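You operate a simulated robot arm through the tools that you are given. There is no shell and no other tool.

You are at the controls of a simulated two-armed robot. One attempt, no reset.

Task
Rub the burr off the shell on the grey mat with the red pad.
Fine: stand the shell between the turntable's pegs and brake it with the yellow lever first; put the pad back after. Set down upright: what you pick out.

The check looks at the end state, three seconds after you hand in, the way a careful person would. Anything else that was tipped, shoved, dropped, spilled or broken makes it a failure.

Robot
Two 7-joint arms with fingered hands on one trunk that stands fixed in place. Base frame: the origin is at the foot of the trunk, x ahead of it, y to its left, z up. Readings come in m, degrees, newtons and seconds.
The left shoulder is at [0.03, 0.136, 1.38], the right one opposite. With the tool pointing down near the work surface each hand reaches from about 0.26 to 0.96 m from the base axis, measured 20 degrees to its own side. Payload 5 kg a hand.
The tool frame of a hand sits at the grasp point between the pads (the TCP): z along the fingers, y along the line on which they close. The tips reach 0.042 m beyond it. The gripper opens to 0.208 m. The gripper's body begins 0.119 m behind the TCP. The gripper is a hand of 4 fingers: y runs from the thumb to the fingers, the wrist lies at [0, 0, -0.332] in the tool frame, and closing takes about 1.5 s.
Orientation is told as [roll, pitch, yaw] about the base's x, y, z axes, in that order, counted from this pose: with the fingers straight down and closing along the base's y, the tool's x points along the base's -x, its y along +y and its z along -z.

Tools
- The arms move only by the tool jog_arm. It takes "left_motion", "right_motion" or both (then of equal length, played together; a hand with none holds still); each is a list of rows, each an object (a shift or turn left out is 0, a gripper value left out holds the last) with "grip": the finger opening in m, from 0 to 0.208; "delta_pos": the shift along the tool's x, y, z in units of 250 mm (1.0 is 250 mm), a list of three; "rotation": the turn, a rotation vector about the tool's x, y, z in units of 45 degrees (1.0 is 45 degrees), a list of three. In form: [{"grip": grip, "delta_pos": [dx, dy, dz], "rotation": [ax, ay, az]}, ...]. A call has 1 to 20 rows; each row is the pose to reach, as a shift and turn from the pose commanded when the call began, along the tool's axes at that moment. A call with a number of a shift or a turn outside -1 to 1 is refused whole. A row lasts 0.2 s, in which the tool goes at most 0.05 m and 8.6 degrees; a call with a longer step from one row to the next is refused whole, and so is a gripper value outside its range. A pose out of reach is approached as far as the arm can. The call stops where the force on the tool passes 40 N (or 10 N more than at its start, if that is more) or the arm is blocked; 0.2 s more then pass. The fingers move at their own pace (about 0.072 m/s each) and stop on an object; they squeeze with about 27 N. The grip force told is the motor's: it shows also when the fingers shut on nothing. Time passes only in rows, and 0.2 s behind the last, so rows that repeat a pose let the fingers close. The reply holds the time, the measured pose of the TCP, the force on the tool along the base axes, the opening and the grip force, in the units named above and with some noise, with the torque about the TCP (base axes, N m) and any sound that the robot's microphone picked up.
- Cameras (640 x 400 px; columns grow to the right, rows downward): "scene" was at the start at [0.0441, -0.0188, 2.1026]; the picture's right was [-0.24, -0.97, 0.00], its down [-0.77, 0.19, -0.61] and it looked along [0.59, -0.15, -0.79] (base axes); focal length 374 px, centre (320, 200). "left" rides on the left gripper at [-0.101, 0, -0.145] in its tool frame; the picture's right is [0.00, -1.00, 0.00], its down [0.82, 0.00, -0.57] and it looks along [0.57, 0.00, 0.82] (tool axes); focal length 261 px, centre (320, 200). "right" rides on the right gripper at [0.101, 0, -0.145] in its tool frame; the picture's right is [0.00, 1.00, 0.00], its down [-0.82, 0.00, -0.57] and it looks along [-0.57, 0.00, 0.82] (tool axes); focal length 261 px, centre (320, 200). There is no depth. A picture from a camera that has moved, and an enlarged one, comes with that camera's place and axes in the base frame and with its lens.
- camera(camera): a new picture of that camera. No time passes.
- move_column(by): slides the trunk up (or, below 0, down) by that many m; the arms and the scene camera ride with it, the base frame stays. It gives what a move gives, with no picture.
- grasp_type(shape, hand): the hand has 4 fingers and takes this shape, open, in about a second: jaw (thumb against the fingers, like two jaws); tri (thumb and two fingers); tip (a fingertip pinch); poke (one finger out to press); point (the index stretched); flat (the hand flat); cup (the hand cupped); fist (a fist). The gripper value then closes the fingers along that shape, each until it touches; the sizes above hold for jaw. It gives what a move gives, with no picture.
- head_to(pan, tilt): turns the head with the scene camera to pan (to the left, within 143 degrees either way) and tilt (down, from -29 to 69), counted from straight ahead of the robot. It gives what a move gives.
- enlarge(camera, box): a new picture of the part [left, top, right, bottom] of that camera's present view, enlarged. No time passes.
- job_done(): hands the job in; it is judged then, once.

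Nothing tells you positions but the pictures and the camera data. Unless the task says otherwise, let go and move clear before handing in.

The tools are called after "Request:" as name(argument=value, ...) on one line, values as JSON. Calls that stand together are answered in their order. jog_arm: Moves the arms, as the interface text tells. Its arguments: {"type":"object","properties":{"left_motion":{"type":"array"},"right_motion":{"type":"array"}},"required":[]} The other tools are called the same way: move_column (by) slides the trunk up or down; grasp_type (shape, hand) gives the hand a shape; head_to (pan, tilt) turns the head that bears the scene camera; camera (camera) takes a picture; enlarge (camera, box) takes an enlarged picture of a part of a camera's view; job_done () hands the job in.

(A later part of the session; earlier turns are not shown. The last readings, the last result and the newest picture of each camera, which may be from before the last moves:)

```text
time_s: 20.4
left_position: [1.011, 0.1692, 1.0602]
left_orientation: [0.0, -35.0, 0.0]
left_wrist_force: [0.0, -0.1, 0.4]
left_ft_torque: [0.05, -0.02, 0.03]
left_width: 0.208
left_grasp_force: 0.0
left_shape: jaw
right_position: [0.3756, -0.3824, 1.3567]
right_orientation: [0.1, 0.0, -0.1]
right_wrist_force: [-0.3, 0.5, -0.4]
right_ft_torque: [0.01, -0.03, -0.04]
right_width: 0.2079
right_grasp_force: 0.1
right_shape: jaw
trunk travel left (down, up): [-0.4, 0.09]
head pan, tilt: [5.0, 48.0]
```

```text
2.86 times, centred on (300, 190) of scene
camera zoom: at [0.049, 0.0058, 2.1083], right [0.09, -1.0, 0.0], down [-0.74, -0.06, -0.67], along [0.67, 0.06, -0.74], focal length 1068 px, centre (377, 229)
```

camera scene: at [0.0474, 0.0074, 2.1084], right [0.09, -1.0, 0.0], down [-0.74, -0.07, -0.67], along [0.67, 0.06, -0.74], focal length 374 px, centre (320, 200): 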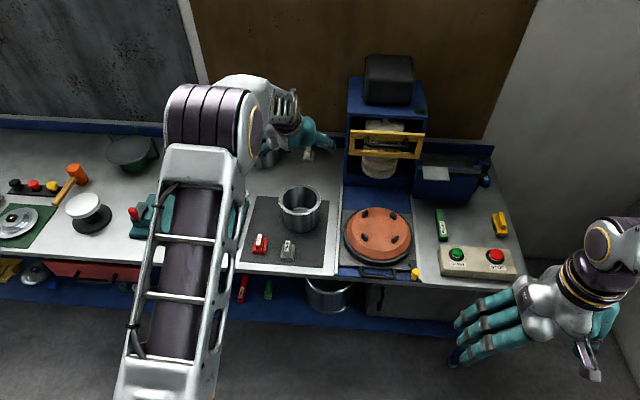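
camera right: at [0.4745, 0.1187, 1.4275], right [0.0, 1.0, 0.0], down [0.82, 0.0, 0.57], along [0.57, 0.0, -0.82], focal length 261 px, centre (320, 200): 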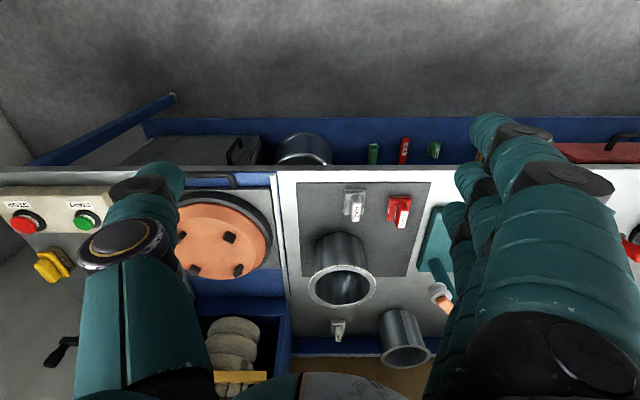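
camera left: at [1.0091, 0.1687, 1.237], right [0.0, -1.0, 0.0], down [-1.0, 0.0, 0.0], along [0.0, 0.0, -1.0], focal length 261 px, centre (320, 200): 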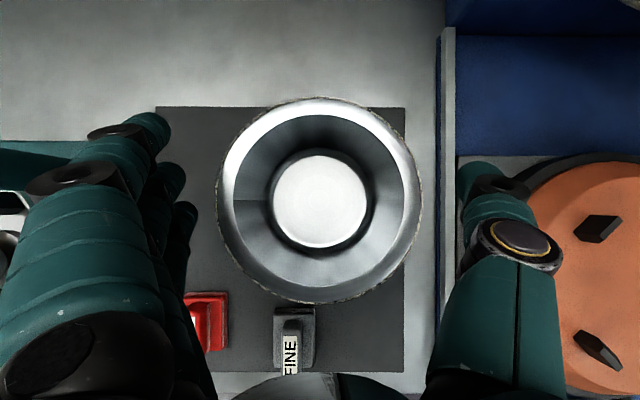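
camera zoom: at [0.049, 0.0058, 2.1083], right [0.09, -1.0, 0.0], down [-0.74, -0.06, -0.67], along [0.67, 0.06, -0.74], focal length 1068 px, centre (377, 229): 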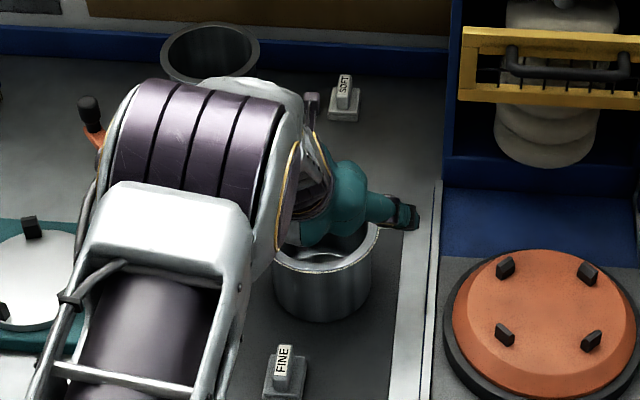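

Fingers straddle the rim evenly with ~22 mm clearance on each side; rim at z≈1.027. I'll go down 68 mm more and close on the body below the flange.

Request:
jog_arm(left_motion=[{"delta_pos": [0.052, 0, 0.074]}, {"delta_pos": [0.104, 0, 0.149]}, {"delta_pos": [0.156, 0, 0.223]}, {"delta_pos": [0.156, 0, 0.223]}])

Request:
camera(camera="left")

```text
time_s: 21.4
left_position: [1.0111, 0.1698, 0.9924]
left_orientation: [0.0, -35.0, 0.0]
left_wrist_force: [0.4, 0.5, -0.6]
left_ft_torque: [0.03, 0.04, -0.05]
left_width: 0.2078
left_grasp_force: 0.0
left_shape: jaw
right_position: [0.3756, -0.3831, 1.3581]
right_orientation: [0.0, 0.0, 0.0]
right_wrist_force: [-0.2, -0.7, -0.2]
right_ft_torque: [0.0, -0.05, 0.02]
right_width: 0.2077
right_grasp_force: 0.0
right_shape: jaw
trunk travel left (down, up): [-0.4, 0.09]
head pan, tilt: [5.0, 48.0]
```

```text
taken
camera left: at [1.0096, 0.1696, 1.1695], right [0.0, -1.0, 0.0], down [-1.0, 0.0, 0.0], along [0.0, 0.0, -1.0], focal length 261 px, centre (320, 200)
```

left: 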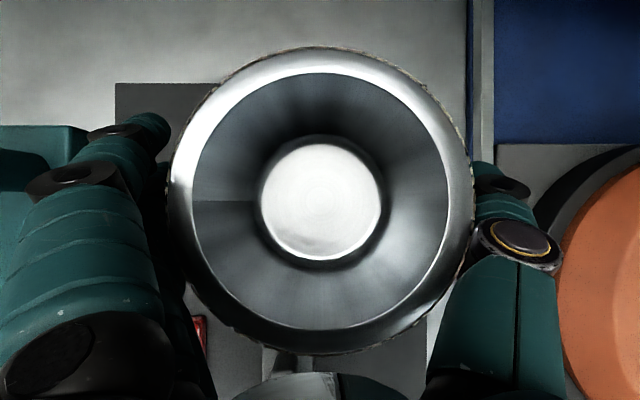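

The hand is around the shell with tips below the flange. Closing now.

Request:
jog_arm(left_motion=[{"grip": 0.17}, {"grip": 0.15}, {"grip": 0.12}, {"grip": 0.12}, {"grip": 0.12}, {"grip": 0.12}, {"grip": 0.12}])

Request:
camera(camera="left")

```text
time_s: 23.0
left_position: [1.0101, 0.1701, 0.9925]
left_orientation: [-0.1, -35.0, 0.0]
left_wrist_force: [0.4, -1.4, 0.6]
left_ft_torque: [0.0, 0.0, 0.0]
left_width: 0.1315
left_grasp_force: 26.6
left_shape: jaw
right_position: [0.3768, -0.383, 1.3565]
right_orientation: [0.0, 0.0, 0.0]
right_wrist_force: [-0.1, -0.2, 0.4]
right_ft_torque: [-0.01, 0.02, -0.01]
right_width: 0.2079
right_grasp_force: 0.0
right_shape: jaw
trunk travel left (down, up): [-0.4, 0.09]
head pan, tilt: [5.0, 48.0]
```

```text
taken
camera left: at [1.0099, 0.1696, 1.1692], right [0.0, -1.0, 0.0], down [-1.0, 0.0, 0.0], along [0.0, 0.0, -1.0], focal length 261 px, centre (320, 200)
```

left: 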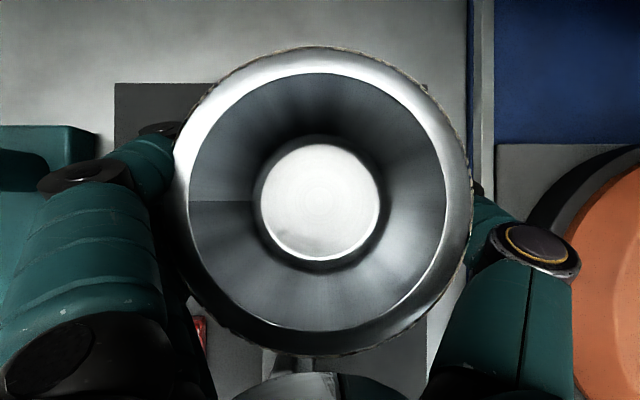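

Firm grip on the body (opening 0.1315, 26.6 N). Lifting slowly, then checking the shell hangs level.

Request:
jog_arm(left_motion=[{"delta_pos": [-0.023, 0, -0.033]}, {"delta_pos": [-0.069, 0, -0.098]}, {"delta_pos": [-0.115, 0, -0.164]}, {"delta_pos": [-0.184, 0, -0.262]}, {"delta_pos": [-0.253, 0, -0.361]}, {"delta_pos": [-0.322, 0, -0.459]}, {"delta_pos": [-0.39, 0, -0.557]}, {"delta_pos": [-0.39, 0, -0.557]}])

Request:
camera(camera="left")

Request:
camera(camera="scene")

```text
time_s: 24.8
left_position: [1.0111, 0.1709, 1.1616]
left_orientation: [0.0, -34.9, 0.0]
left_wrist_force: [0.5, -0.1, -2.1]
left_ft_torque: [-0.02, 0.0, -0.02]
left_width: 0.1316
left_grasp_force: 27.6
left_shape: jaw
right_position: [0.3774, -0.3837, 1.3567]
right_orientation: [-0.1, 0.1, 0.1]
right_wrist_force: [-0.6, 0.0, -0.1]
right_ft_torque: [-0.02, 0.07, 0.01]
right_width: 0.2078
right_grasp_force: 0.1
right_shape: jaw
trunk travel left (down, up): [-0.4, 0.09]
head pan, tilt: [5.0, 48.0]
```

```text
taken
camera left: at [1.0102, 0.1702, 1.3382], right [0.0, -1.0, 0.0], down [-1.0, 0.0, 0.0], along [0.0, 0.0, -1.0], focal length 261 px, centre (320, 200)
```

left: 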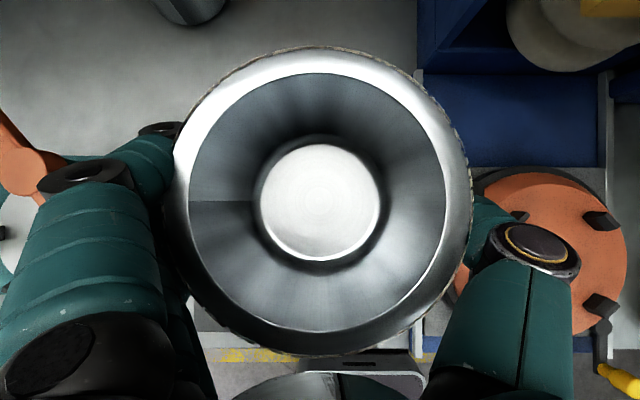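

```text
taken
camera scene: at [0.0515, 0.0065, 2.1081], right [0.09, -1.0, 0.0], down [-0.74, -0.07, -0.67], along [0.67, 0.06, -0.74], focal length 374 px, centre (320, 200)
```

scene: 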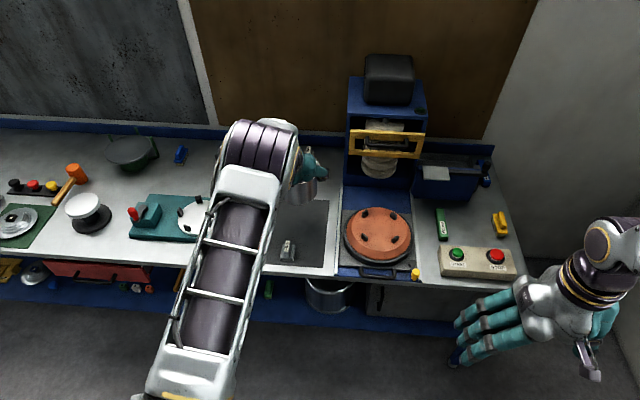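

The shell is held rigidly and level. Now I carry it at this height to above the pegs: Δx ≈ -0.080, Δy ≈ -0.309.

Request:
jog_arm(left_motion=[{"delta_pos": [0.03, -0.12, -0.021]}, {"delta_pos": [0.066, -0.25, -0.046]}, {"delta_pos": [0.105, -0.4, -0.074]}, {"delta_pos": [0.144, -0.55, -0.101]}, {"delta_pos": [0.184, -0.7, -0.129]}, {"delta_pos": [0.223, -0.85, -0.157]}, {"delta_pos": [0.262, -1.0, -0.184]}])

Request:
jog_arm(left_motion=[{"delta_pos": [0, -0.1, 0]}, {"delta_pos": [0, -0.2, 0]}, {"delta_pos": [0, -0.236, 0]}, {"delta_pos": [0, -0.236, 0]}, {"delta_pos": [0, -0.236, 0]}])

Request:
camera(camera="left")

Request:
camera(camera="scene")

```text
time_s: 26.4
left_position: [0.9284, -0.0812, 1.1616]
left_orientation: [0.1, -35.0, 0.2]
left_wrist_force: [0.7, 1.7, -1.6]
left_ft_torque: [-0.09, 0.04, -0.06]
left_width: 0.1318
left_grasp_force: 26.9
left_shape: jaw
right_position: [0.3767, -0.3843, 1.3571]
right_orientation: [0.0, 0.1, 0.0]
right_wrist_force: [-0.5, -2.2, -0.5]
right_ft_torque: [0.17, -0.09, -0.02]
right_width: 0.2079
right_grasp_force: 0.1
right_shape: jaw
trunk travel left (down, up): [-0.4, 0.09]
head pan, tilt: [5.0, 48.0]
```

```text
time_s: 27.6
left_position: [0.9302, -0.1387, 1.1616]
left_orientation: [0.0, -35.0, 0.0]
left_wrist_force: [0.4, 0.5, -1.8]
left_ft_torque: [-0.01, -0.01, -0.03]
left_width: 0.1316
left_grasp_force: 26.7
left_shape: jaw
right_position: [0.3768, -0.3828, 1.3568]
right_orientation: [0.0, 0.0, 0.0]
right_wrist_force: [0.7, 1.0, 0.3]
right_ft_torque: [0.0, 0.0, 0.0]
right_width: 0.2076
right_grasp_force: 0.1
right_shape: jaw
trunk travel left (down, up): [-0.4, 0.09]
head pan, tilt: [5.0, 48.0]
```

```text
taken
camera left: at [0.9295, -0.1395, 1.3376], right [0.0, -1.0, 0.0], down [-1.0, 0.0, 0.0], along [0.0, 0.0, -1.0], focal length 261 px, centre (320, 200)
```

left: 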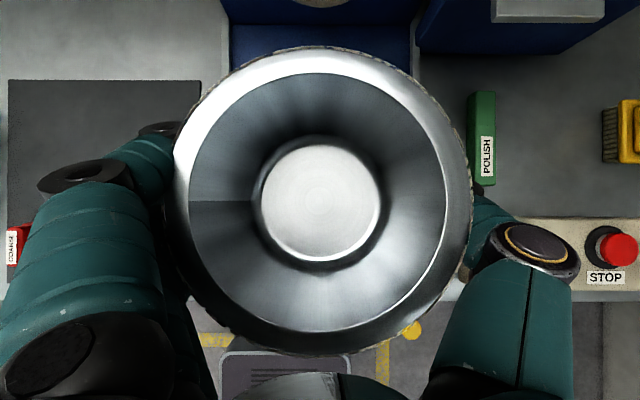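

```text
taken
camera scene: at [0.0503, 0.0059, 2.1082], right [0.09, -1.0, 0.0], down [-0.74, -0.06, -0.67], along [0.67, 0.06, -0.74], focal length 374 px, centre (320, 200)
```

scene: 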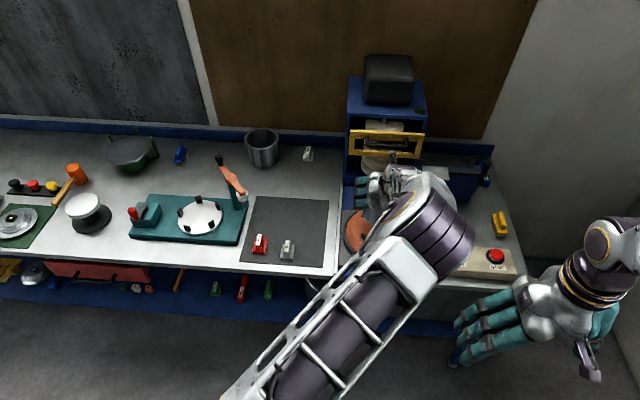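

The shell is over the turntable. I'll check with the right camera to see the pegs beneath it.

Request:
camera(camera="right")

```text
taken
camera right: at [0.2758, -0.3822, 1.5022], right [0.0, 1.0, 0.0], down [0.82, 0.0, 0.57], along [0.57, 0.0, -0.82], focal length 261 px, centre (320, 200)
```

right: 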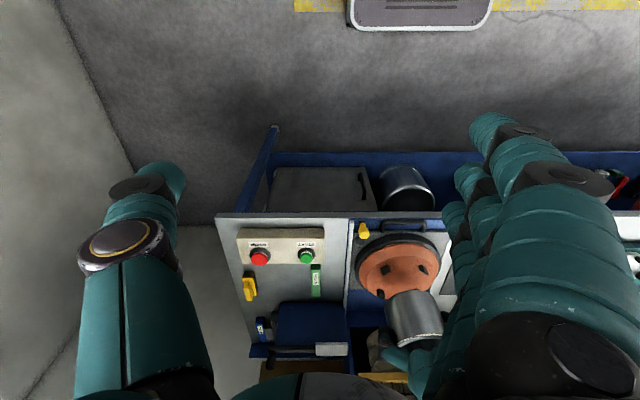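

I need a side view of the pegs and shell bottom, so I'll tilt the right hand and lower it in front of the bench to look across.

Request:
jog_arm(right_motion=[{"delta_pos": [-0.058, 0.026, 0.125], "rotation": [0, -0.133, 0]}, {"delta_pos": [-0.117, 0.053, 0.251], "rotation": [0, -0.267, 0]}, {"delta_pos": [-0.175, 0.079, 0.376], "rotation": [0, -0.4, 0]}, {"delta_pos": [-0.234, 0.106, 0.502], "rotation": [0, -0.533, 0]}, {"delta_pos": [-0.292, 0.132, 0.627], "rotation": [0, -0.667, 0]}, {"delta_pos": [-0.292, 0.132, 0.627], "rotation": [0, -0.667, 0]}])

Request:
camera(camera="right")

```text
time_s: 29.2
left_position: [0.9287, -0.1422, 1.1636]
left_orientation: [0.0, -35.0, -0.1]
left_wrist_force: [-1.6, -4.6, -2.2]
left_ft_torque: [0.39, -0.01, 0.3]
left_width: 0.1315
left_grasp_force: 27.4
left_shape: jaw
right_position: [0.5087, -0.312, 1.2072]
right_orientation: [3.6, -28.6, -2.6]
right_wrist_force: [-0.3, -1.7, -0.1]
right_ft_torque: [0.2, -0.09, 0.1]
right_width: 0.2078
right_grasp_force: 0.1
right_shape: jaw
right hand out of reach, approached as far as the arm can: row 3, 4, 5, 6
trunk travel left (down, up): [-0.4, 0.09]
head pan, tilt: [5.0, 48.0]
stopped in row 6 (right hand): the arm was blocked; the commanded pose is now the measured one
```

```text
taken
camera right: at [0.3502, -0.3132, 1.2859], right [0.02, 1.0, 0.06], down [0.45, -0.06, 0.89], along [0.9, 0.01, -0.45], focal length 261 px, centre (320, 200)
```

right: 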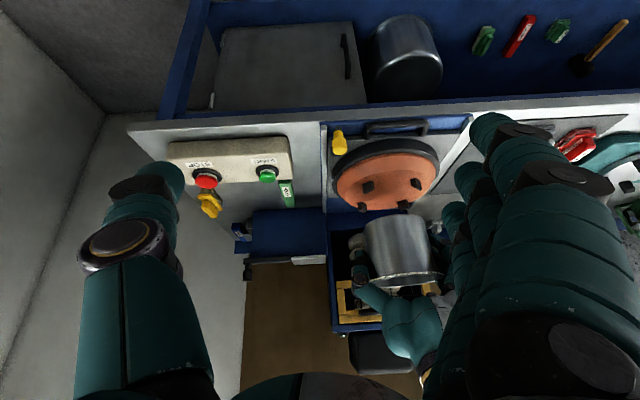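

The right arm brushed the left arm (left shows a small sideways load). I'm backing the right hand off to the right.

Request:
jog_arm(right_motion=[{"delta_pos": [0, -0.12, 0]}, {"delta_pos": [0, -0.24, 0]}, {"delta_pos": [0, -0.36, 0]}, {"delta_pos": [0, -0.4, 0]}])

Request:
camera(camera="scene")

Request:
camera(camera="right")

Request:
camera(camera="left")

```text
time_s: 30.2
left_position: [0.9293, -0.1384, 1.1624]
left_orientation: [0.1, -35.1, 0.2]
left_wrist_force: [-1.1, 0.0, -1.9]
left_ft_torque: [0.03, -0.03, 0.02]
left_width: 0.1318
left_grasp_force: 26.7
left_shape: jaw
right_position: [0.508, -0.4086, 1.2013]
right_orientation: [3.4, -28.6, -2.6]
right_wrist_force: [-0.4, 0.7, 0.8]
right_ft_torque: [0.02, -0.03, 0.0]
right_width: 0.208
right_grasp_force: 0.0
right_shape: jaw
trunk travel left (down, up): [-0.4, 0.09]
head pan, tilt: [5.0, 48.0]
```

```text
taken
camera scene: at [0.0491, 0.0046, 2.1083], right [0.09, -1.0, 0.0], down [-0.74, -0.06, -0.67], along [0.67, 0.06, -0.74], focal length 374 px, centre (320, 200)
```

scene: 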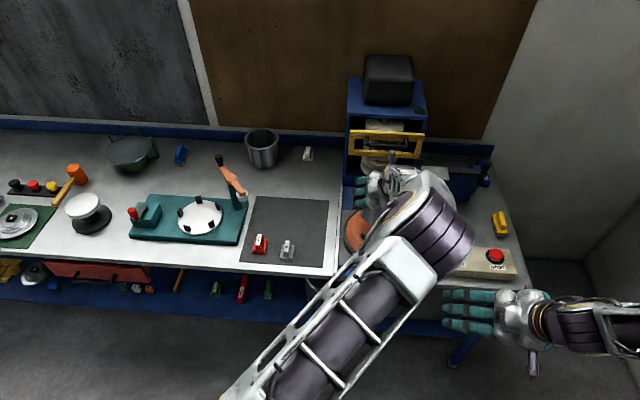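

```text
taken
camera right: at [0.3505, -0.4109, 1.2808], right [0.02, 1.0, 0.05], down [0.45, -0.06, 0.89], along [0.9, 0.01, -0.45], focal length 261 px, centre (320, 200)
```

right: 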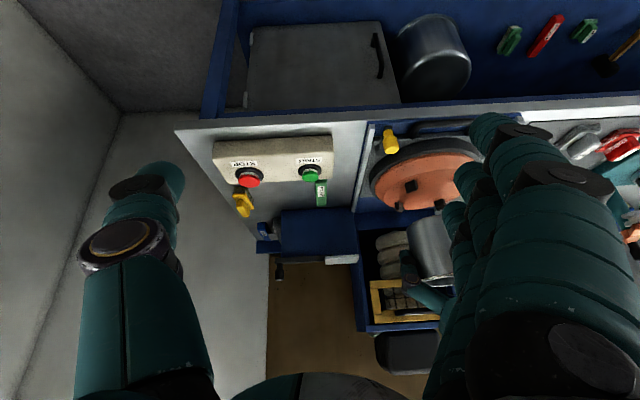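

```text
taken
camera left: at [0.9289, -0.1382, 1.3385], right [0.01, -1.0, 0.0], down [-1.0, -0.01, 0.0], along [0.0, 0.0, -1.0], focal length 261 px, centre (320, 200)
```

left: 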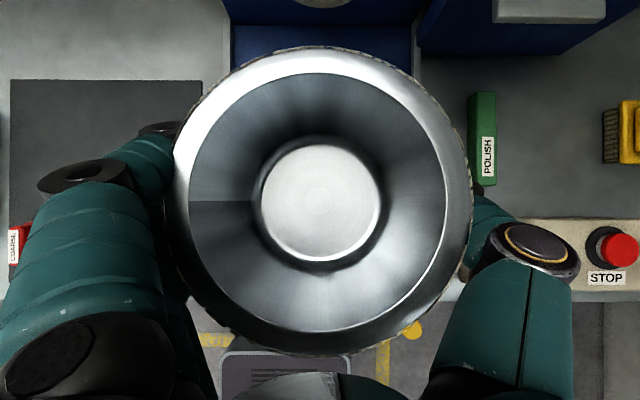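

The left hand is back on target with no load. I'll yaw the right hand to look at the turntable more centrally.

Request:
jog_arm(right_motion=[{"rotation": [-0.066, 0, -0.122]}, {"rotation": [-0.133, 0, -0.244]}, {"rotation": [-0.2, 0, -0.366]}, {"rotation": [-0.266, 0, -0.488]}, {"rotation": [-0.266, 0, -0.488]}])

Request:
camera(camera="right")

```text
time_s: 31.4
left_position: [0.9298, -0.1358, 1.1619]
left_orientation: [0.0, -35.0, 0.1]
left_wrist_force: [-0.2, 0.6, -1.8]
left_ft_torque: [-0.04, 0.05, -0.02]
left_width: 0.1318
left_grasp_force: 26.5
left_shape: jaw
right_position: [0.5089, -0.4075, 1.2024]
right_orientation: [3.1, -29.8, 22.7]
right_wrist_force: [0.7, 0.7, 0.8]
right_ft_torque: [-0.01, 0.03, -0.04]
right_width: 0.208
right_grasp_force: 0.1
right_shape: jaw
trunk travel left (down, up): [-0.4, 0.09]
head pan, tilt: [5.0, 48.0]
```

```text
taken
camera right: at [0.3649, -0.477, 1.2778], right [-0.41, 0.91, 0.05], down [0.41, 0.13, 0.9], along [0.82, 0.39, -0.43], focal length 261 px, centre (320, 200)
```

right: 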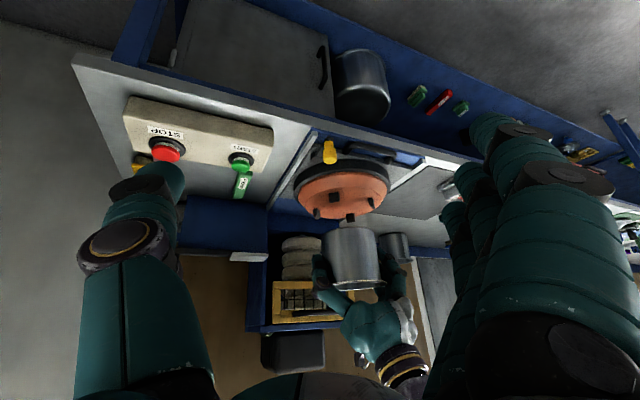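

Good view: I can see the shell above the pegs. Enlarging to judge concentricity.

Request:
enlarge(camera="right", box=[280, 150, 420, 300])

Request:
enlarge(camera="right", box=[290, 170, 400, 240])

```text
2.67 times, centred on (350, 225) of right
camera zoom: at [0.3649, -0.477, 1.2778], right [-0.41, 0.91, 0.05], down [0.41, 0.13, 0.9], along [0.82, 0.39, -0.43], focal length 695 px, centre (240, 133)
```

zoom: 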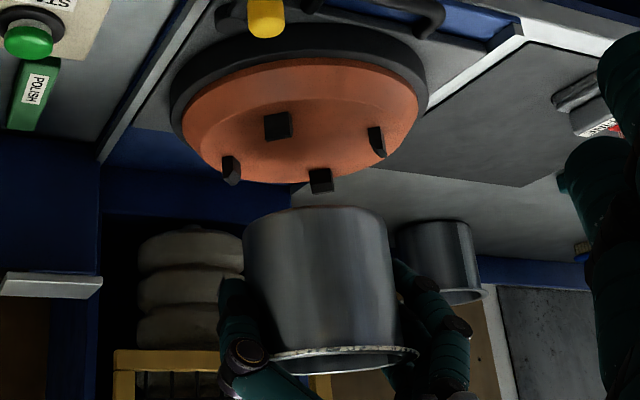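

```text
5.71 times, centred on (345, 205) of right
camera zoom: at [0.3649, -0.477, 1.2778], right [-0.41, 0.91, 0.05], down [0.41, 0.13, 0.9], along [0.82, 0.39, -0.43], focal length 1489 px, centre (177, 171)
```

zoom: 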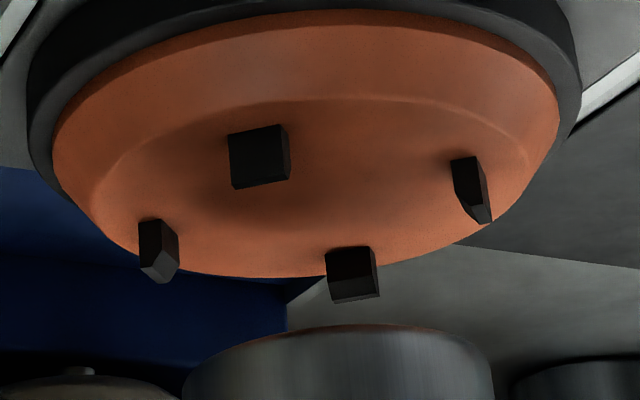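

The peg-centre estimate checks out within ~1 mm in this view; now I check the shell body edges more precisely.

Request:
enlarge(camera="right", box=[320, 215, 400, 295])

Request:
enlarge(camera="left", box=[160, 40, 480, 360])

```text
5.00 times, centred on (360, 255) of right
camera zoom: at [0.3649, -0.477, 1.2778], right [-0.41, 0.91, 0.05], down [0.41, 0.13, 0.9], along [0.82, 0.39, -0.43], focal length 1303 px, centre (120, -75)
```

zoom: 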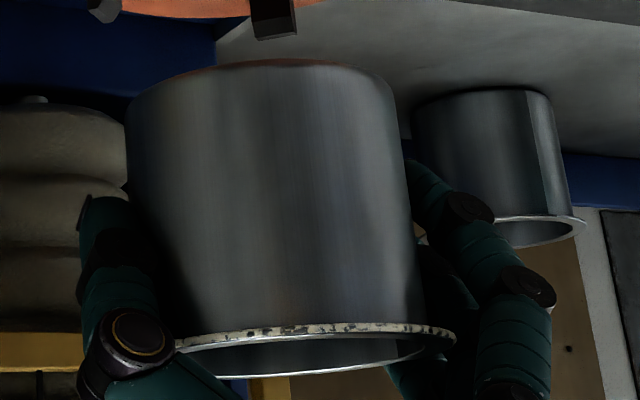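

```text
1.25 times, centred on (320, 200) of left
camera zoom: at [0.9296, -0.1369, 1.3381], right [0.01, -1.0, 0.0], down [-1.0, -0.01, 0.0], along [0.0, 0.0, -1.0], focal length 326 px, centre (320, 200)
```

zoom: 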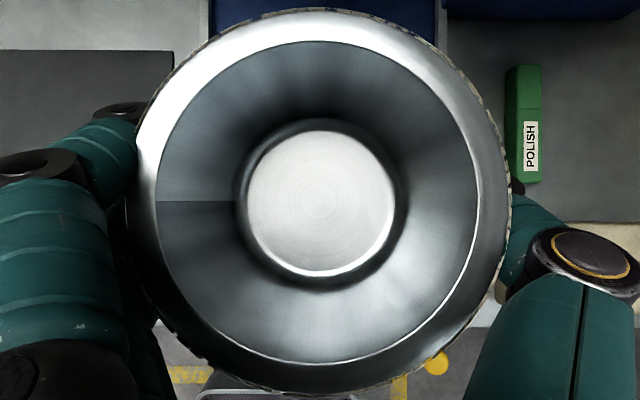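

The shell looks a few mm too far toward +y relative to the pegs. I'll shift it 4 mm toward -y and lower it to just above the peg tops, then recheck.

Request:
jog_arm(left_motion=[{"delta_pos": [0.03, -0.016, 0.04]}, {"delta_pos": [0.06, -0.016, 0.085]}, {"delta_pos": [0.085, -0.016, 0.121]}, {"delta_pos": [0.085, -0.016, 0.121]}, {"delta_pos": [0.085, -0.016, 0.121]}])

Request:
enlarge(camera="right", box=[290, 160, 410, 280])

Request:
enlarge(camera="right", box=[300, 185, 400, 245])

```text
time_s: 32.6
left_position: [0.9304, -0.1398, 1.1244]
left_orientation: [-0.1, -35.0, 0.1]
left_wrist_force: [-0.1, -0.3, -2.0]
left_ft_torque: [0.01, 0.01, 0.03]
left_width: 0.1315
left_grasp_force: 26.9
left_shape: jaw
right_position: [0.5084, -0.4091, 1.2026]
right_orientation: [3.1, -29.8, 22.5]
right_wrist_force: [0.1, -0.1, 0.0]
right_ft_torque: [0.03, -0.01, -0.01]
right_width: 0.2083
right_grasp_force: 0.1
right_shape: jaw
trunk travel left (down, up): [-0.4, 0.09]
head pan, tilt: [5.0, 48.0]
```

```text
3.33 times, centred on (350, 220) of right
camera zoom: at [0.3649, -0.4771, 1.2776], right [-0.41, 0.91, 0.05], down [0.41, 0.13, 0.9], along [0.82, 0.39, -0.43], focal length 869 px, centre (220, 133)
```

zoom: 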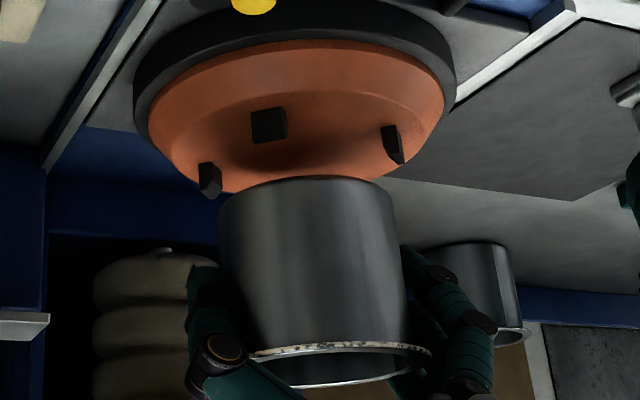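

```text
6.40 times, centred on (350, 215) of right
camera zoom: at [0.3649, -0.4771, 1.2776], right [-0.41, 0.91, 0.05], down [0.41, 0.13, 0.9], along [0.82, 0.39, -0.43], focal length 1668 px, centre (128, 104)
```

zoom: 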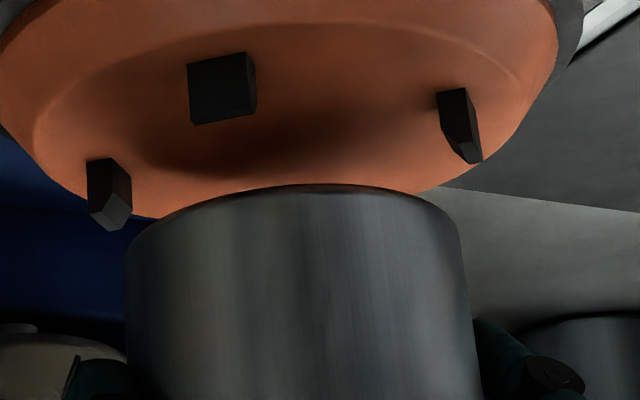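

The shell is near concentric but clearance is only ~3 mm, so I want a second viewing direction. I'll move the right hand round to the right side to look across at the pegs.

Request:
jog_arm(right_motion=[{"delta_pos": [-0.09, -0.083, 0.049], "rotation": [-0.068, 0.0064, -0.119]}, {"delta_pos": [-0.18, -0.167, 0.098], "rotation": [-0.136, 0.0129, -0.237]}, {"delta_pos": [-0.27, -0.25, 0.147], "rotation": [-0.204, 0.0193, -0.356]}, {"delta_pos": [-0.36, -0.333, 0.197], "rotation": [-0.272, 0.0257, -0.475]}, {"delta_pos": [-0.45, -0.417, 0.246], "rotation": [-0.34, 0.0322, -0.594]}, {"delta_pos": [-0.54, -0.5, 0.295], "rotation": [-0.4086, 0.0386, -0.7124]}, {"delta_pos": [-0.54, -0.5, 0.295], "rotation": [-0.4086, 0.0386, -0.7124]}])

Request:
camera(camera="right")

```text
time_s: 34.2
left_position: [0.9305, -0.1401, 1.1269]
left_orientation: [-0.1, -35.1, 0.1]
left_wrist_force: [-1.0, 0.1, -1.2]
left_ft_torque: [0.04, -0.03, 0.0]
left_width: 0.1317
left_grasp_force: 26.4
left_shape: jaw
right_position: [0.6993, -0.4596, 1.1995]
right_orientation: [3.0, -29.8, 59.8]
right_wrist_force: [-0.9, 0.3, 0.7]
right_ft_torque: [-0.05, -0.1, -0.02]
right_width: 0.2081
right_grasp_force: 0.1
right_shape: jaw
trunk travel left (down, up): [-0.4, 0.09]
head pan, tilt: [5.0, 48.0]
```

```text
taken
camera right: at [0.625, -0.6016, 1.275], right [-0.87, 0.48, 0.05], down [0.24, 0.35, 0.9], along [0.42, 0.8, -0.43], focal length 261 px, centre (320, 200)
```

right: 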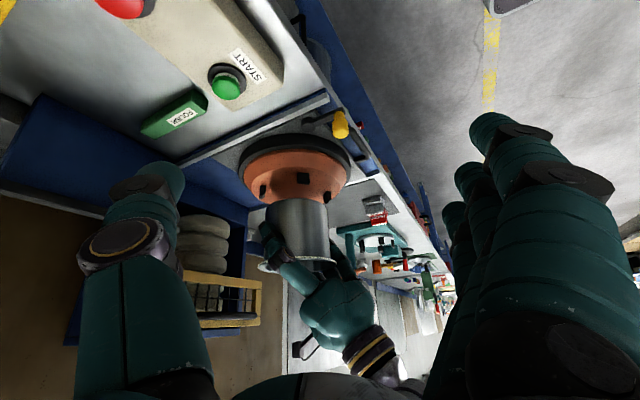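

Good cross view. Enlarging the shell and pegs.

Request:
enlarge(camera="right", box=[235, 125, 365, 255])

Request:
enlarge(camera="right", box=[245, 160, 345, 225])

```text
3.08 times, centred on (300, 190) of right
camera zoom: at [0.625, -0.6016, 1.275], right [-0.87, 0.48, 0.05], down [0.24, 0.35, 0.9], along [0.42, 0.8, -0.43], focal length 802 px, centre (382, 231)
```

zoom: 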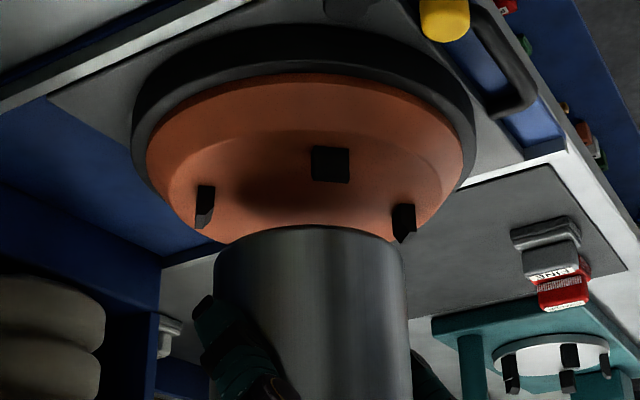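

```text
6.15 times, centred on (295, 192) of right
camera zoom: at [0.625, -0.6016, 1.275], right [-0.87, 0.48, 0.05], down [0.24, 0.35, 0.9], along [0.42, 0.8, -0.43], focal length 1604 px, centre (474, 246)
```

zoom: 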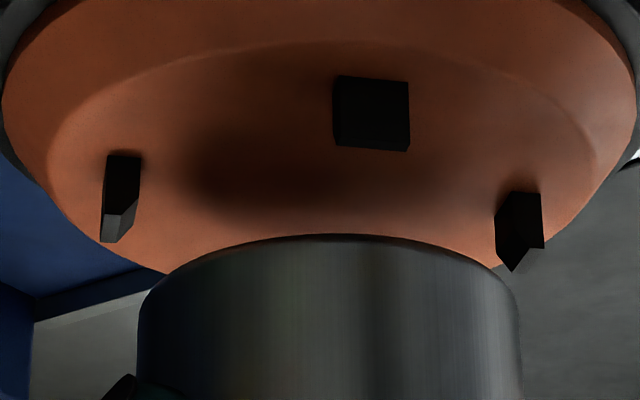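

From two directions: the shell is ~2.5 mm too far to +y relative to the pegs and well placed in x. I'll correct y by -2.2 mm, x by +0.8 mm and lower 12 mm to just above the peg tops.

Request:
jog_arm(left_motion=[{"delta_pos": [0.0, -0.009, 0.002]}, {"delta_pos": [0.012, -0.009, 0.02]}, {"delta_pos": [0.025, -0.009, 0.041]}, {"delta_pos": [0.025, -0.009, 0.041]}, {"delta_pos": [0.025, -0.009, 0.041]}])

Request:
enlarge(camera="right", box=[245, 160, 345, 225])

```text
time_s: 35.4
left_position: [0.9326, -0.1422, 1.1126]
left_orientation: [0.1, -35.0, 0.1]
left_wrist_force: [0.1, -0.3, -1.5]
left_ft_torque: [0.0, 0.03, 0.02]
left_width: 0.1316
left_grasp_force: 27.1
left_shape: jaw
right_position: [0.7005, -0.4589, 1.1992]
right_orientation: [3.1, -29.7, 59.7]
right_wrist_force: [-1.0, -0.1, 0.4]
right_ft_torque: [-0.02, 0.01, -0.04]
right_width: 0.2079
right_grasp_force: 0.0
right_shape: jaw
trunk travel left (down, up): [-0.4, 0.09]
head pan, tilt: [5.0, 48.0]
```

```text
6.15 times, centred on (295, 192) of right
camera zoom: at [0.6264, -0.601, 1.2739], right [-0.87, 0.48, 0.05], down [0.25, 0.35, 0.9], along [0.42, 0.8, -0.43], focal length 1604 px, centre (474, 246)
```

zoom: 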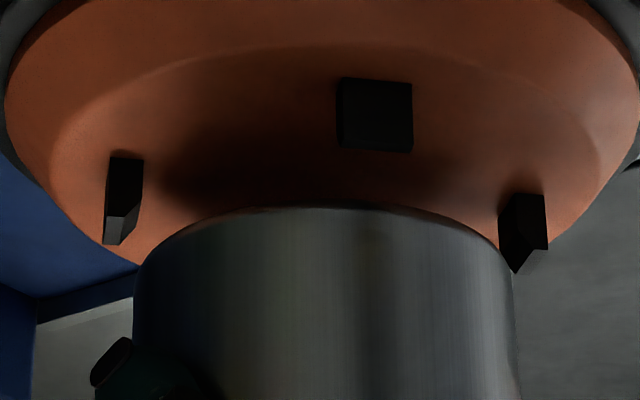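

The shell is within ~1.5 mm of concentric. Lowering it 30 mm slowly between the pegs.

Request:
jog_arm(left_motion=[{"delta_pos": [0.0115, 0, 0.0164]}, {"delta_pos": [0.023, 0, 0.0328]}, {"delta_pos": [0.0345, 0, 0.0492]}, {"delta_pos": [0.046, 0, 0.0655]}, {"delta_pos": [0.0574, 0, 0.0819]}, {"delta_pos": [0.0689, 0, 0.0983]}, {"delta_pos": [0.0689, 0, 0.0983]}])

Request:
enlarge(camera="right", box=[235, 125, 365, 255])

```text
time_s: 37.0
left_position: [0.9316, -0.1414, 1.0817]
left_orientation: [0.0, -35.1, 0.0]
left_wrist_force: [-2.9, 1.4, 0.3]
left_ft_torque: [-0.05, 0.02, 0.04]
left_width: 0.132
left_grasp_force: 27.2
left_shape: jaw
right_position: [0.7005, -0.4589, 1.1986]
right_orientation: [3.1, -29.8, 59.7]
right_wrist_force: [0.2, 0.1, 0.1]
right_ft_torque: [-0.01, 0.0, 0.01]
right_width: 0.2082
right_grasp_force: 0.1
right_shape: jaw
trunk travel left (down, up): [-0.4, 0.09]
head pan, tilt: [5.0, 48.0]
```

```text
3.08 times, centred on (300, 190) of right
camera zoom: at [0.6261, -0.6009, 1.2742], right [-0.87, 0.48, 0.05], down [0.25, 0.35, 0.9], along [0.42, 0.8, -0.43], focal length 802 px, centre (382, 231)
```

zoom: 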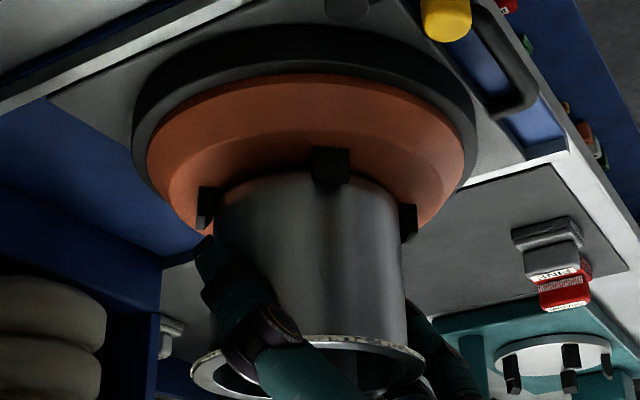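

The shell is down between the pegs with only light side contact. Lowering the last few millimetres.

Request:
jog_arm(left_motion=[{"delta_pos": [0.0034, 0, 0.0049]}, {"delta_pos": [0.0069, 0, 0.0098]}, {"delta_pos": [0.0092, 0, 0.0131]}, {"delta_pos": [0.0092, 0, 0.0131]}])

Request:
enlarge(camera="right", box=[245, 160, 345, 225])

```text
time_s: 38.0
left_position: [0.9315, -0.1427, 1.0779]
left_orientation: [0.1, -35.0, 0.1]
left_wrist_force: [-0.2, 3.5, -1.0]
left_ft_torque: [0.2, 0.02, -0.05]
left_width: 0.1319
left_grasp_force: 26.7
left_shape: jaw
right_position: [0.7, -0.4595, 1.1984]
right_orientation: [3.2, -29.8, 59.7]
right_wrist_force: [0.4, 0.2, -0.7]
right_ft_torque: [0.02, 0.03, -0.01]
right_width: 0.2076
right_grasp_force: 0.1
right_shape: jaw
trunk travel left (down, up): [-0.4, 0.09]
head pan, tilt: [5.0, 48.0]
```

```text
6.15 times, centred on (295, 192) of right
camera zoom: at [0.6266, -0.601, 1.2739], right [-0.87, 0.48, 0.05], down [0.25, 0.35, 0.9], along [0.42, 0.8, -0.43], focal length 1604 px, centre (474, 246)
```

zoom: 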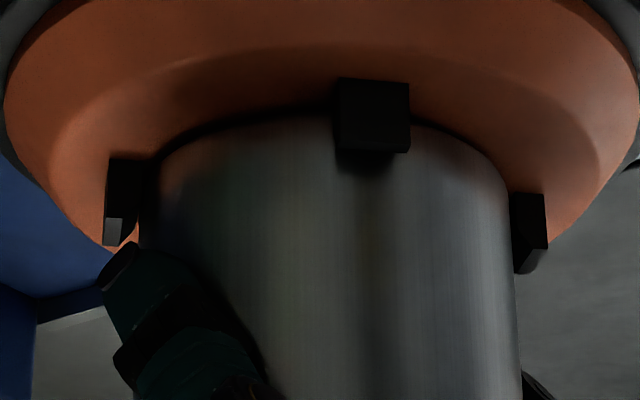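

Nearly down; continuing gently until the platter takes the weight.

Request:
jog_arm(left_motion=[{"delta_pos": [0.0034, 0, 0.0049]}, {"delta_pos": [0.0057, 0, 0.0082]}, {"delta_pos": [0.0057, 0, 0.0082]}, {"delta_pos": [0.0057, 0, 0.0082]}])

```text
time_s: 39.0
left_position: [0.9321, -0.1424, 1.0767]
left_orientation: [0.0, -35.2, 0.1]
left_wrist_force: [1.6, 2.2, 2.6]
left_ft_torque: [0.29, 0.06, -0.01]
left_width: 0.1316
left_grasp_force: 27.1
left_shape: jaw
right_position: [0.7011, -0.4592, 1.1982]
right_orientation: [3.1, -29.8, 59.7]
right_wrist_force: [0.1, -0.3, 1.1]
right_ft_torque: [-0.02, -0.05, -0.01]
right_width: 0.2078
right_grasp_force: 0.0
right_shape: jaw
trunk travel left (down, up): [-0.4, 0.09]
head pan, tilt: [5.0, 48.0]
```

Request:
jog_arm(left_motion=[{"delta_pos": [0.0034, 0, 0.0049]}, {"delta_pos": [0.0046, 0, 0.0066]}, {"delta_pos": [0.0046, 0, 0.0066]}])

Request:
enlarge(camera="right", box=[235, 140, 365, 255])

Request:
camera(camera="left")

```text
time_s: 39.8
left_position: [0.9323, -0.1431, 1.076]
left_orientation: [-0.1, -35.3, 0.0]
left_wrist_force: [0.9, 1.1, 10.4]
left_ft_torque: [0.85, -0.01, -0.03]
left_width: 0.1317
left_grasp_force: 26.9
left_shape: jaw
right_position: [0.6993, -0.46, 1.1993]
right_orientation: [3.1, -29.7, 59.7]
right_wrist_force: [-0.7, -0.3, 0.3]
right_ft_torque: [-0.01, -0.01, 0.0]
right_width: 0.208
right_grasp_force: 0.1
right_shape: jaw
trunk travel left (down, up): [-0.4, 0.09]
head pan, tilt: [5.0, 48.0]
```

```text
3.48 times, centred on (300, 198) of right
camera zoom: at [0.6254, -0.6009, 1.2746], right [-0.87, 0.48, 0.05], down [0.25, 0.35, 0.9], along [0.42, 0.8, -0.43], focal length 907 px, centre (390, 209)
```

zoom: 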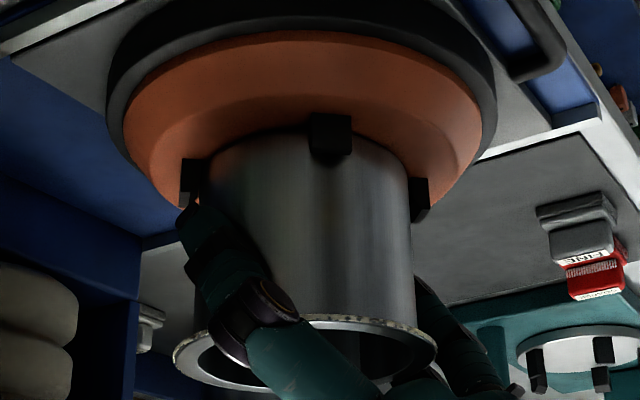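

```text
taken
camera left: at [0.9303, -0.1433, 1.2526], right [0.01, -1.0, 0.0], down [-1.0, -0.01, -0.01], along [0.01, 0.0, -1.0], focal length 261 px, centre (320, 200)
```

left: 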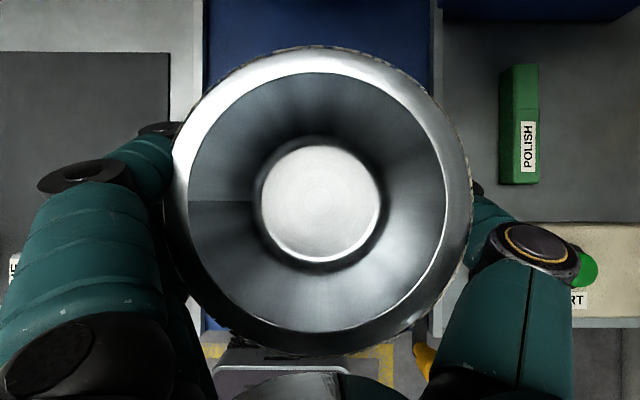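

The platter now takes the load (≈10 N). I ease off 1 mm and open the hand.

Request:
jog_arm(left_motion=[{"delta_pos": [-0.0023, 0, -0.0033]}, {"delta_pos": [-0.0023, 0, -0.0033], "grip": 0.15}, {"delta_pos": [-0.0023, 0, -0.0033], "grip": 0.18}, {"delta_pos": [-0.0023, 0, -0.0033], "grip": 0.208}, {"delta_pos": [-0.0023, 0, -0.0033], "grip": 0.208}, {"delta_pos": [-0.0023, 0, -0.0033], "grip": 0.208}])

Request:
enlarge(camera="right", box=[235, 140, 365, 255])

Request:
camera(camera="left")

```text
time_s: 41.2
left_position: [0.9323, -0.1413, 1.0746]
left_orientation: [0.0, -35.0, 0.1]
left_wrist_force: [0.6, -0.3, 0.7]
left_ft_torque: [0.04, 0.01, 0.0]
left_width: 0.2078
left_grasp_force: 0.0
left_shape: jaw
right_position: [0.7, -0.4592, 1.1994]
right_orientation: [3.0, -29.8, 59.6]
right_wrist_force: [0.5, -0.7, 0.1]
right_ft_torque: [0.03, -0.01, -0.03]
right_width: 0.2082
right_grasp_force: 0.0
right_shape: jaw
trunk travel left (down, up): [-0.4, 0.09]
head pan, tilt: [5.0, 48.0]
```

```text
3.48 times, centred on (300, 198) of right
camera zoom: at [0.6261, -0.601, 1.2741], right [-0.87, 0.48, 0.05], down [0.25, 0.35, 0.9], along [0.42, 0.8, -0.43], focal length 907 px, centre (390, 209)
```

zoom: 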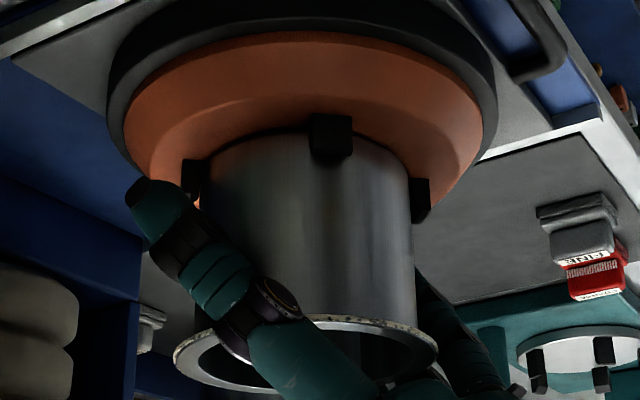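

```text
taken
camera left: at [0.9305, -0.1432, 1.2519], right [0.01, -1.0, 0.0], down [-1.0, -0.01, 0.0], along [0.0, 0.0, -1.0], focal length 261 px, centre (320, 200)
```

left: 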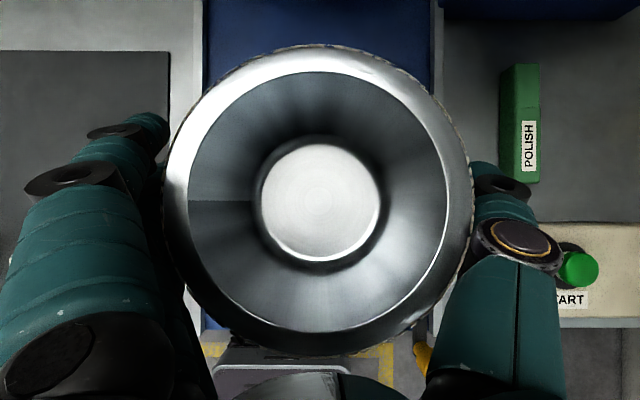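

The shell is released and stands in the pegs. Raising the left hand straight up to inspect from above.

Request:
jog_arm(left_motion=[{"delta_pos": [-0.046, 0, -0.066]}, {"delta_pos": [-0.115, 0, -0.164]}, {"delta_pos": [-0.207, 0, -0.295]}, {"delta_pos": [-0.298, 0, -0.426]}, {"delta_pos": [-0.39, 0, -0.557]}, {"delta_pos": [-0.459, 0, -0.655]}, {"delta_pos": [-0.459, 0, -0.655]}])

Request:
camera(camera="left")

Request:
enlarge(camera="left", box=[230, 120, 410, 280])

Request:
enlarge(camera="right", box=[235, 110, 365, 255])

```text
time_s: 42.8
left_position: [0.932, -0.1423, 1.2753]
left_orientation: [0.1, -34.9, 0.2]
left_wrist_force: [0.9, -0.5, -0.2]
left_ft_torque: [-0.01, 0.02, -0.01]
left_width: 0.208
left_grasp_force: 0.0
left_shape: jaw
right_position: [0.7009, -0.4599, 1.1986]
right_orientation: [3.1, -29.7, 59.7]
right_wrist_force: [-0.7, -0.4, -0.4]
right_ft_torque: [0.07, 0.03, 0.04]
right_width: 0.2078
right_grasp_force: 0.0
right_shape: jaw
trunk travel left (down, up): [-0.4, 0.09]
head pan, tilt: [5.0, 48.0]
```

```text
taken
camera left: at [0.9309, -0.1431, 1.4517], right [0.01, -1.0, 0.0], down [-1.0, -0.01, 0.0], along [0.0, 0.0, -1.0], focal length 261 px, centre (320, 200)
```

left: 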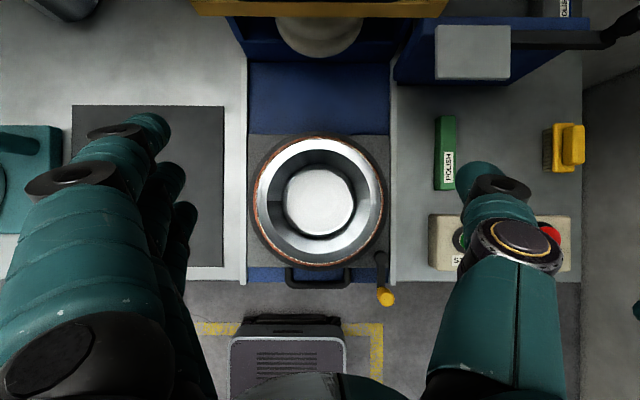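

```text
2.50 times, centred on (320, 200) of left
camera zoom: at [0.9309, -0.1431, 1.4517], right [0.01, -1.0, 0.0], down [-1.0, -0.01, 0.0], along [0.0, 0.0, -1.0], focal length 652 px, centre (320, 200)
```

zoom: 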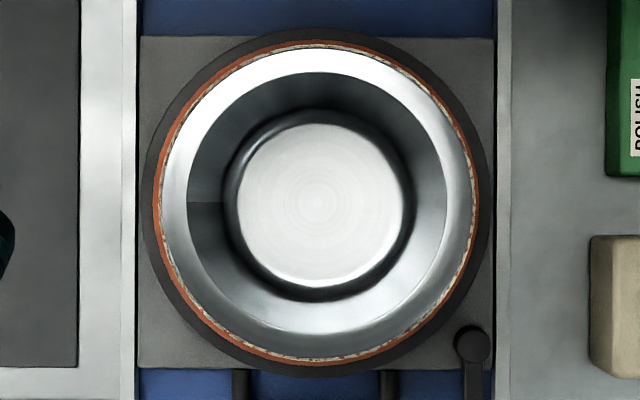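

```text
2.76 times, centred on (300, 182) of right
camera zoom: at [0.6268, -0.6012, 1.2736], right [-0.87, 0.48, 0.05], down [0.25, 0.35, 0.9], along [0.42, 0.8, -0.43], focal length 719 px, centre (375, 248)
```

zoom: 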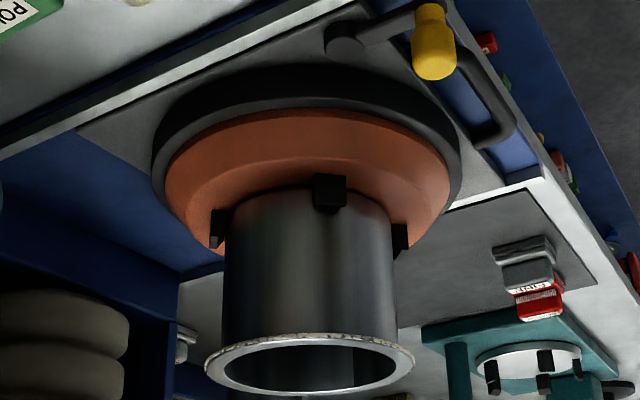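

The shell stands properly between the pegs (rim centre ≈ (0.931, -0.142), rim z ≈ 1.112). Next is the yellow lever; refined estimate: pivot ≈ (0.818, -0.262, 0.943), knob top ≈ (0.754, -0.262, 0.988). I'll zoom in on it to see which way it can swing.

Request:
enlarge(camera="right", box=[290, 95, 370, 165])

Request:
enlarge(camera="left", box=[340, 235, 420, 315])

```text
5.71 times, centred on (330, 130) of right
camera zoom: at [0.6268, -0.6012, 1.2736], right [-0.87, 0.48, 0.05], down [0.25, 0.35, 0.9], along [0.42, 0.8, -0.43], focal length 1489 px, centre (263, 600)
```

zoom: 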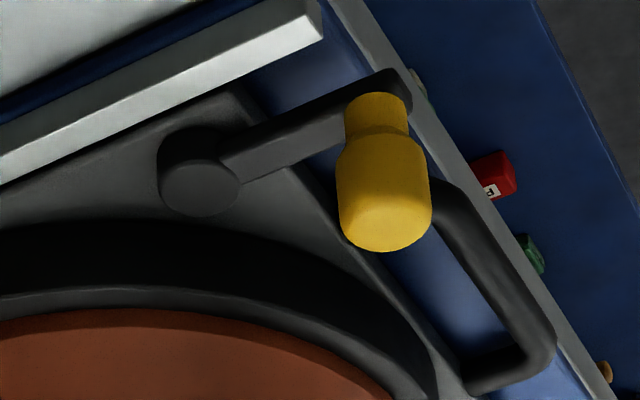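

```text
5.00 times, centred on (380, 275) of left
camera zoom: at [0.9309, -0.1431, 1.4517], right [0.01, -1.0, 0.0], down [-1.0, -0.01, 0.0], along [0.0, 0.0, -1.0], focal length 1303 px, centre (20, -175)
```

zoom: 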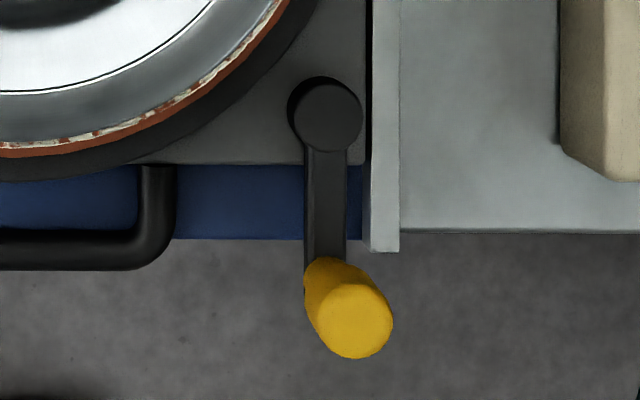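

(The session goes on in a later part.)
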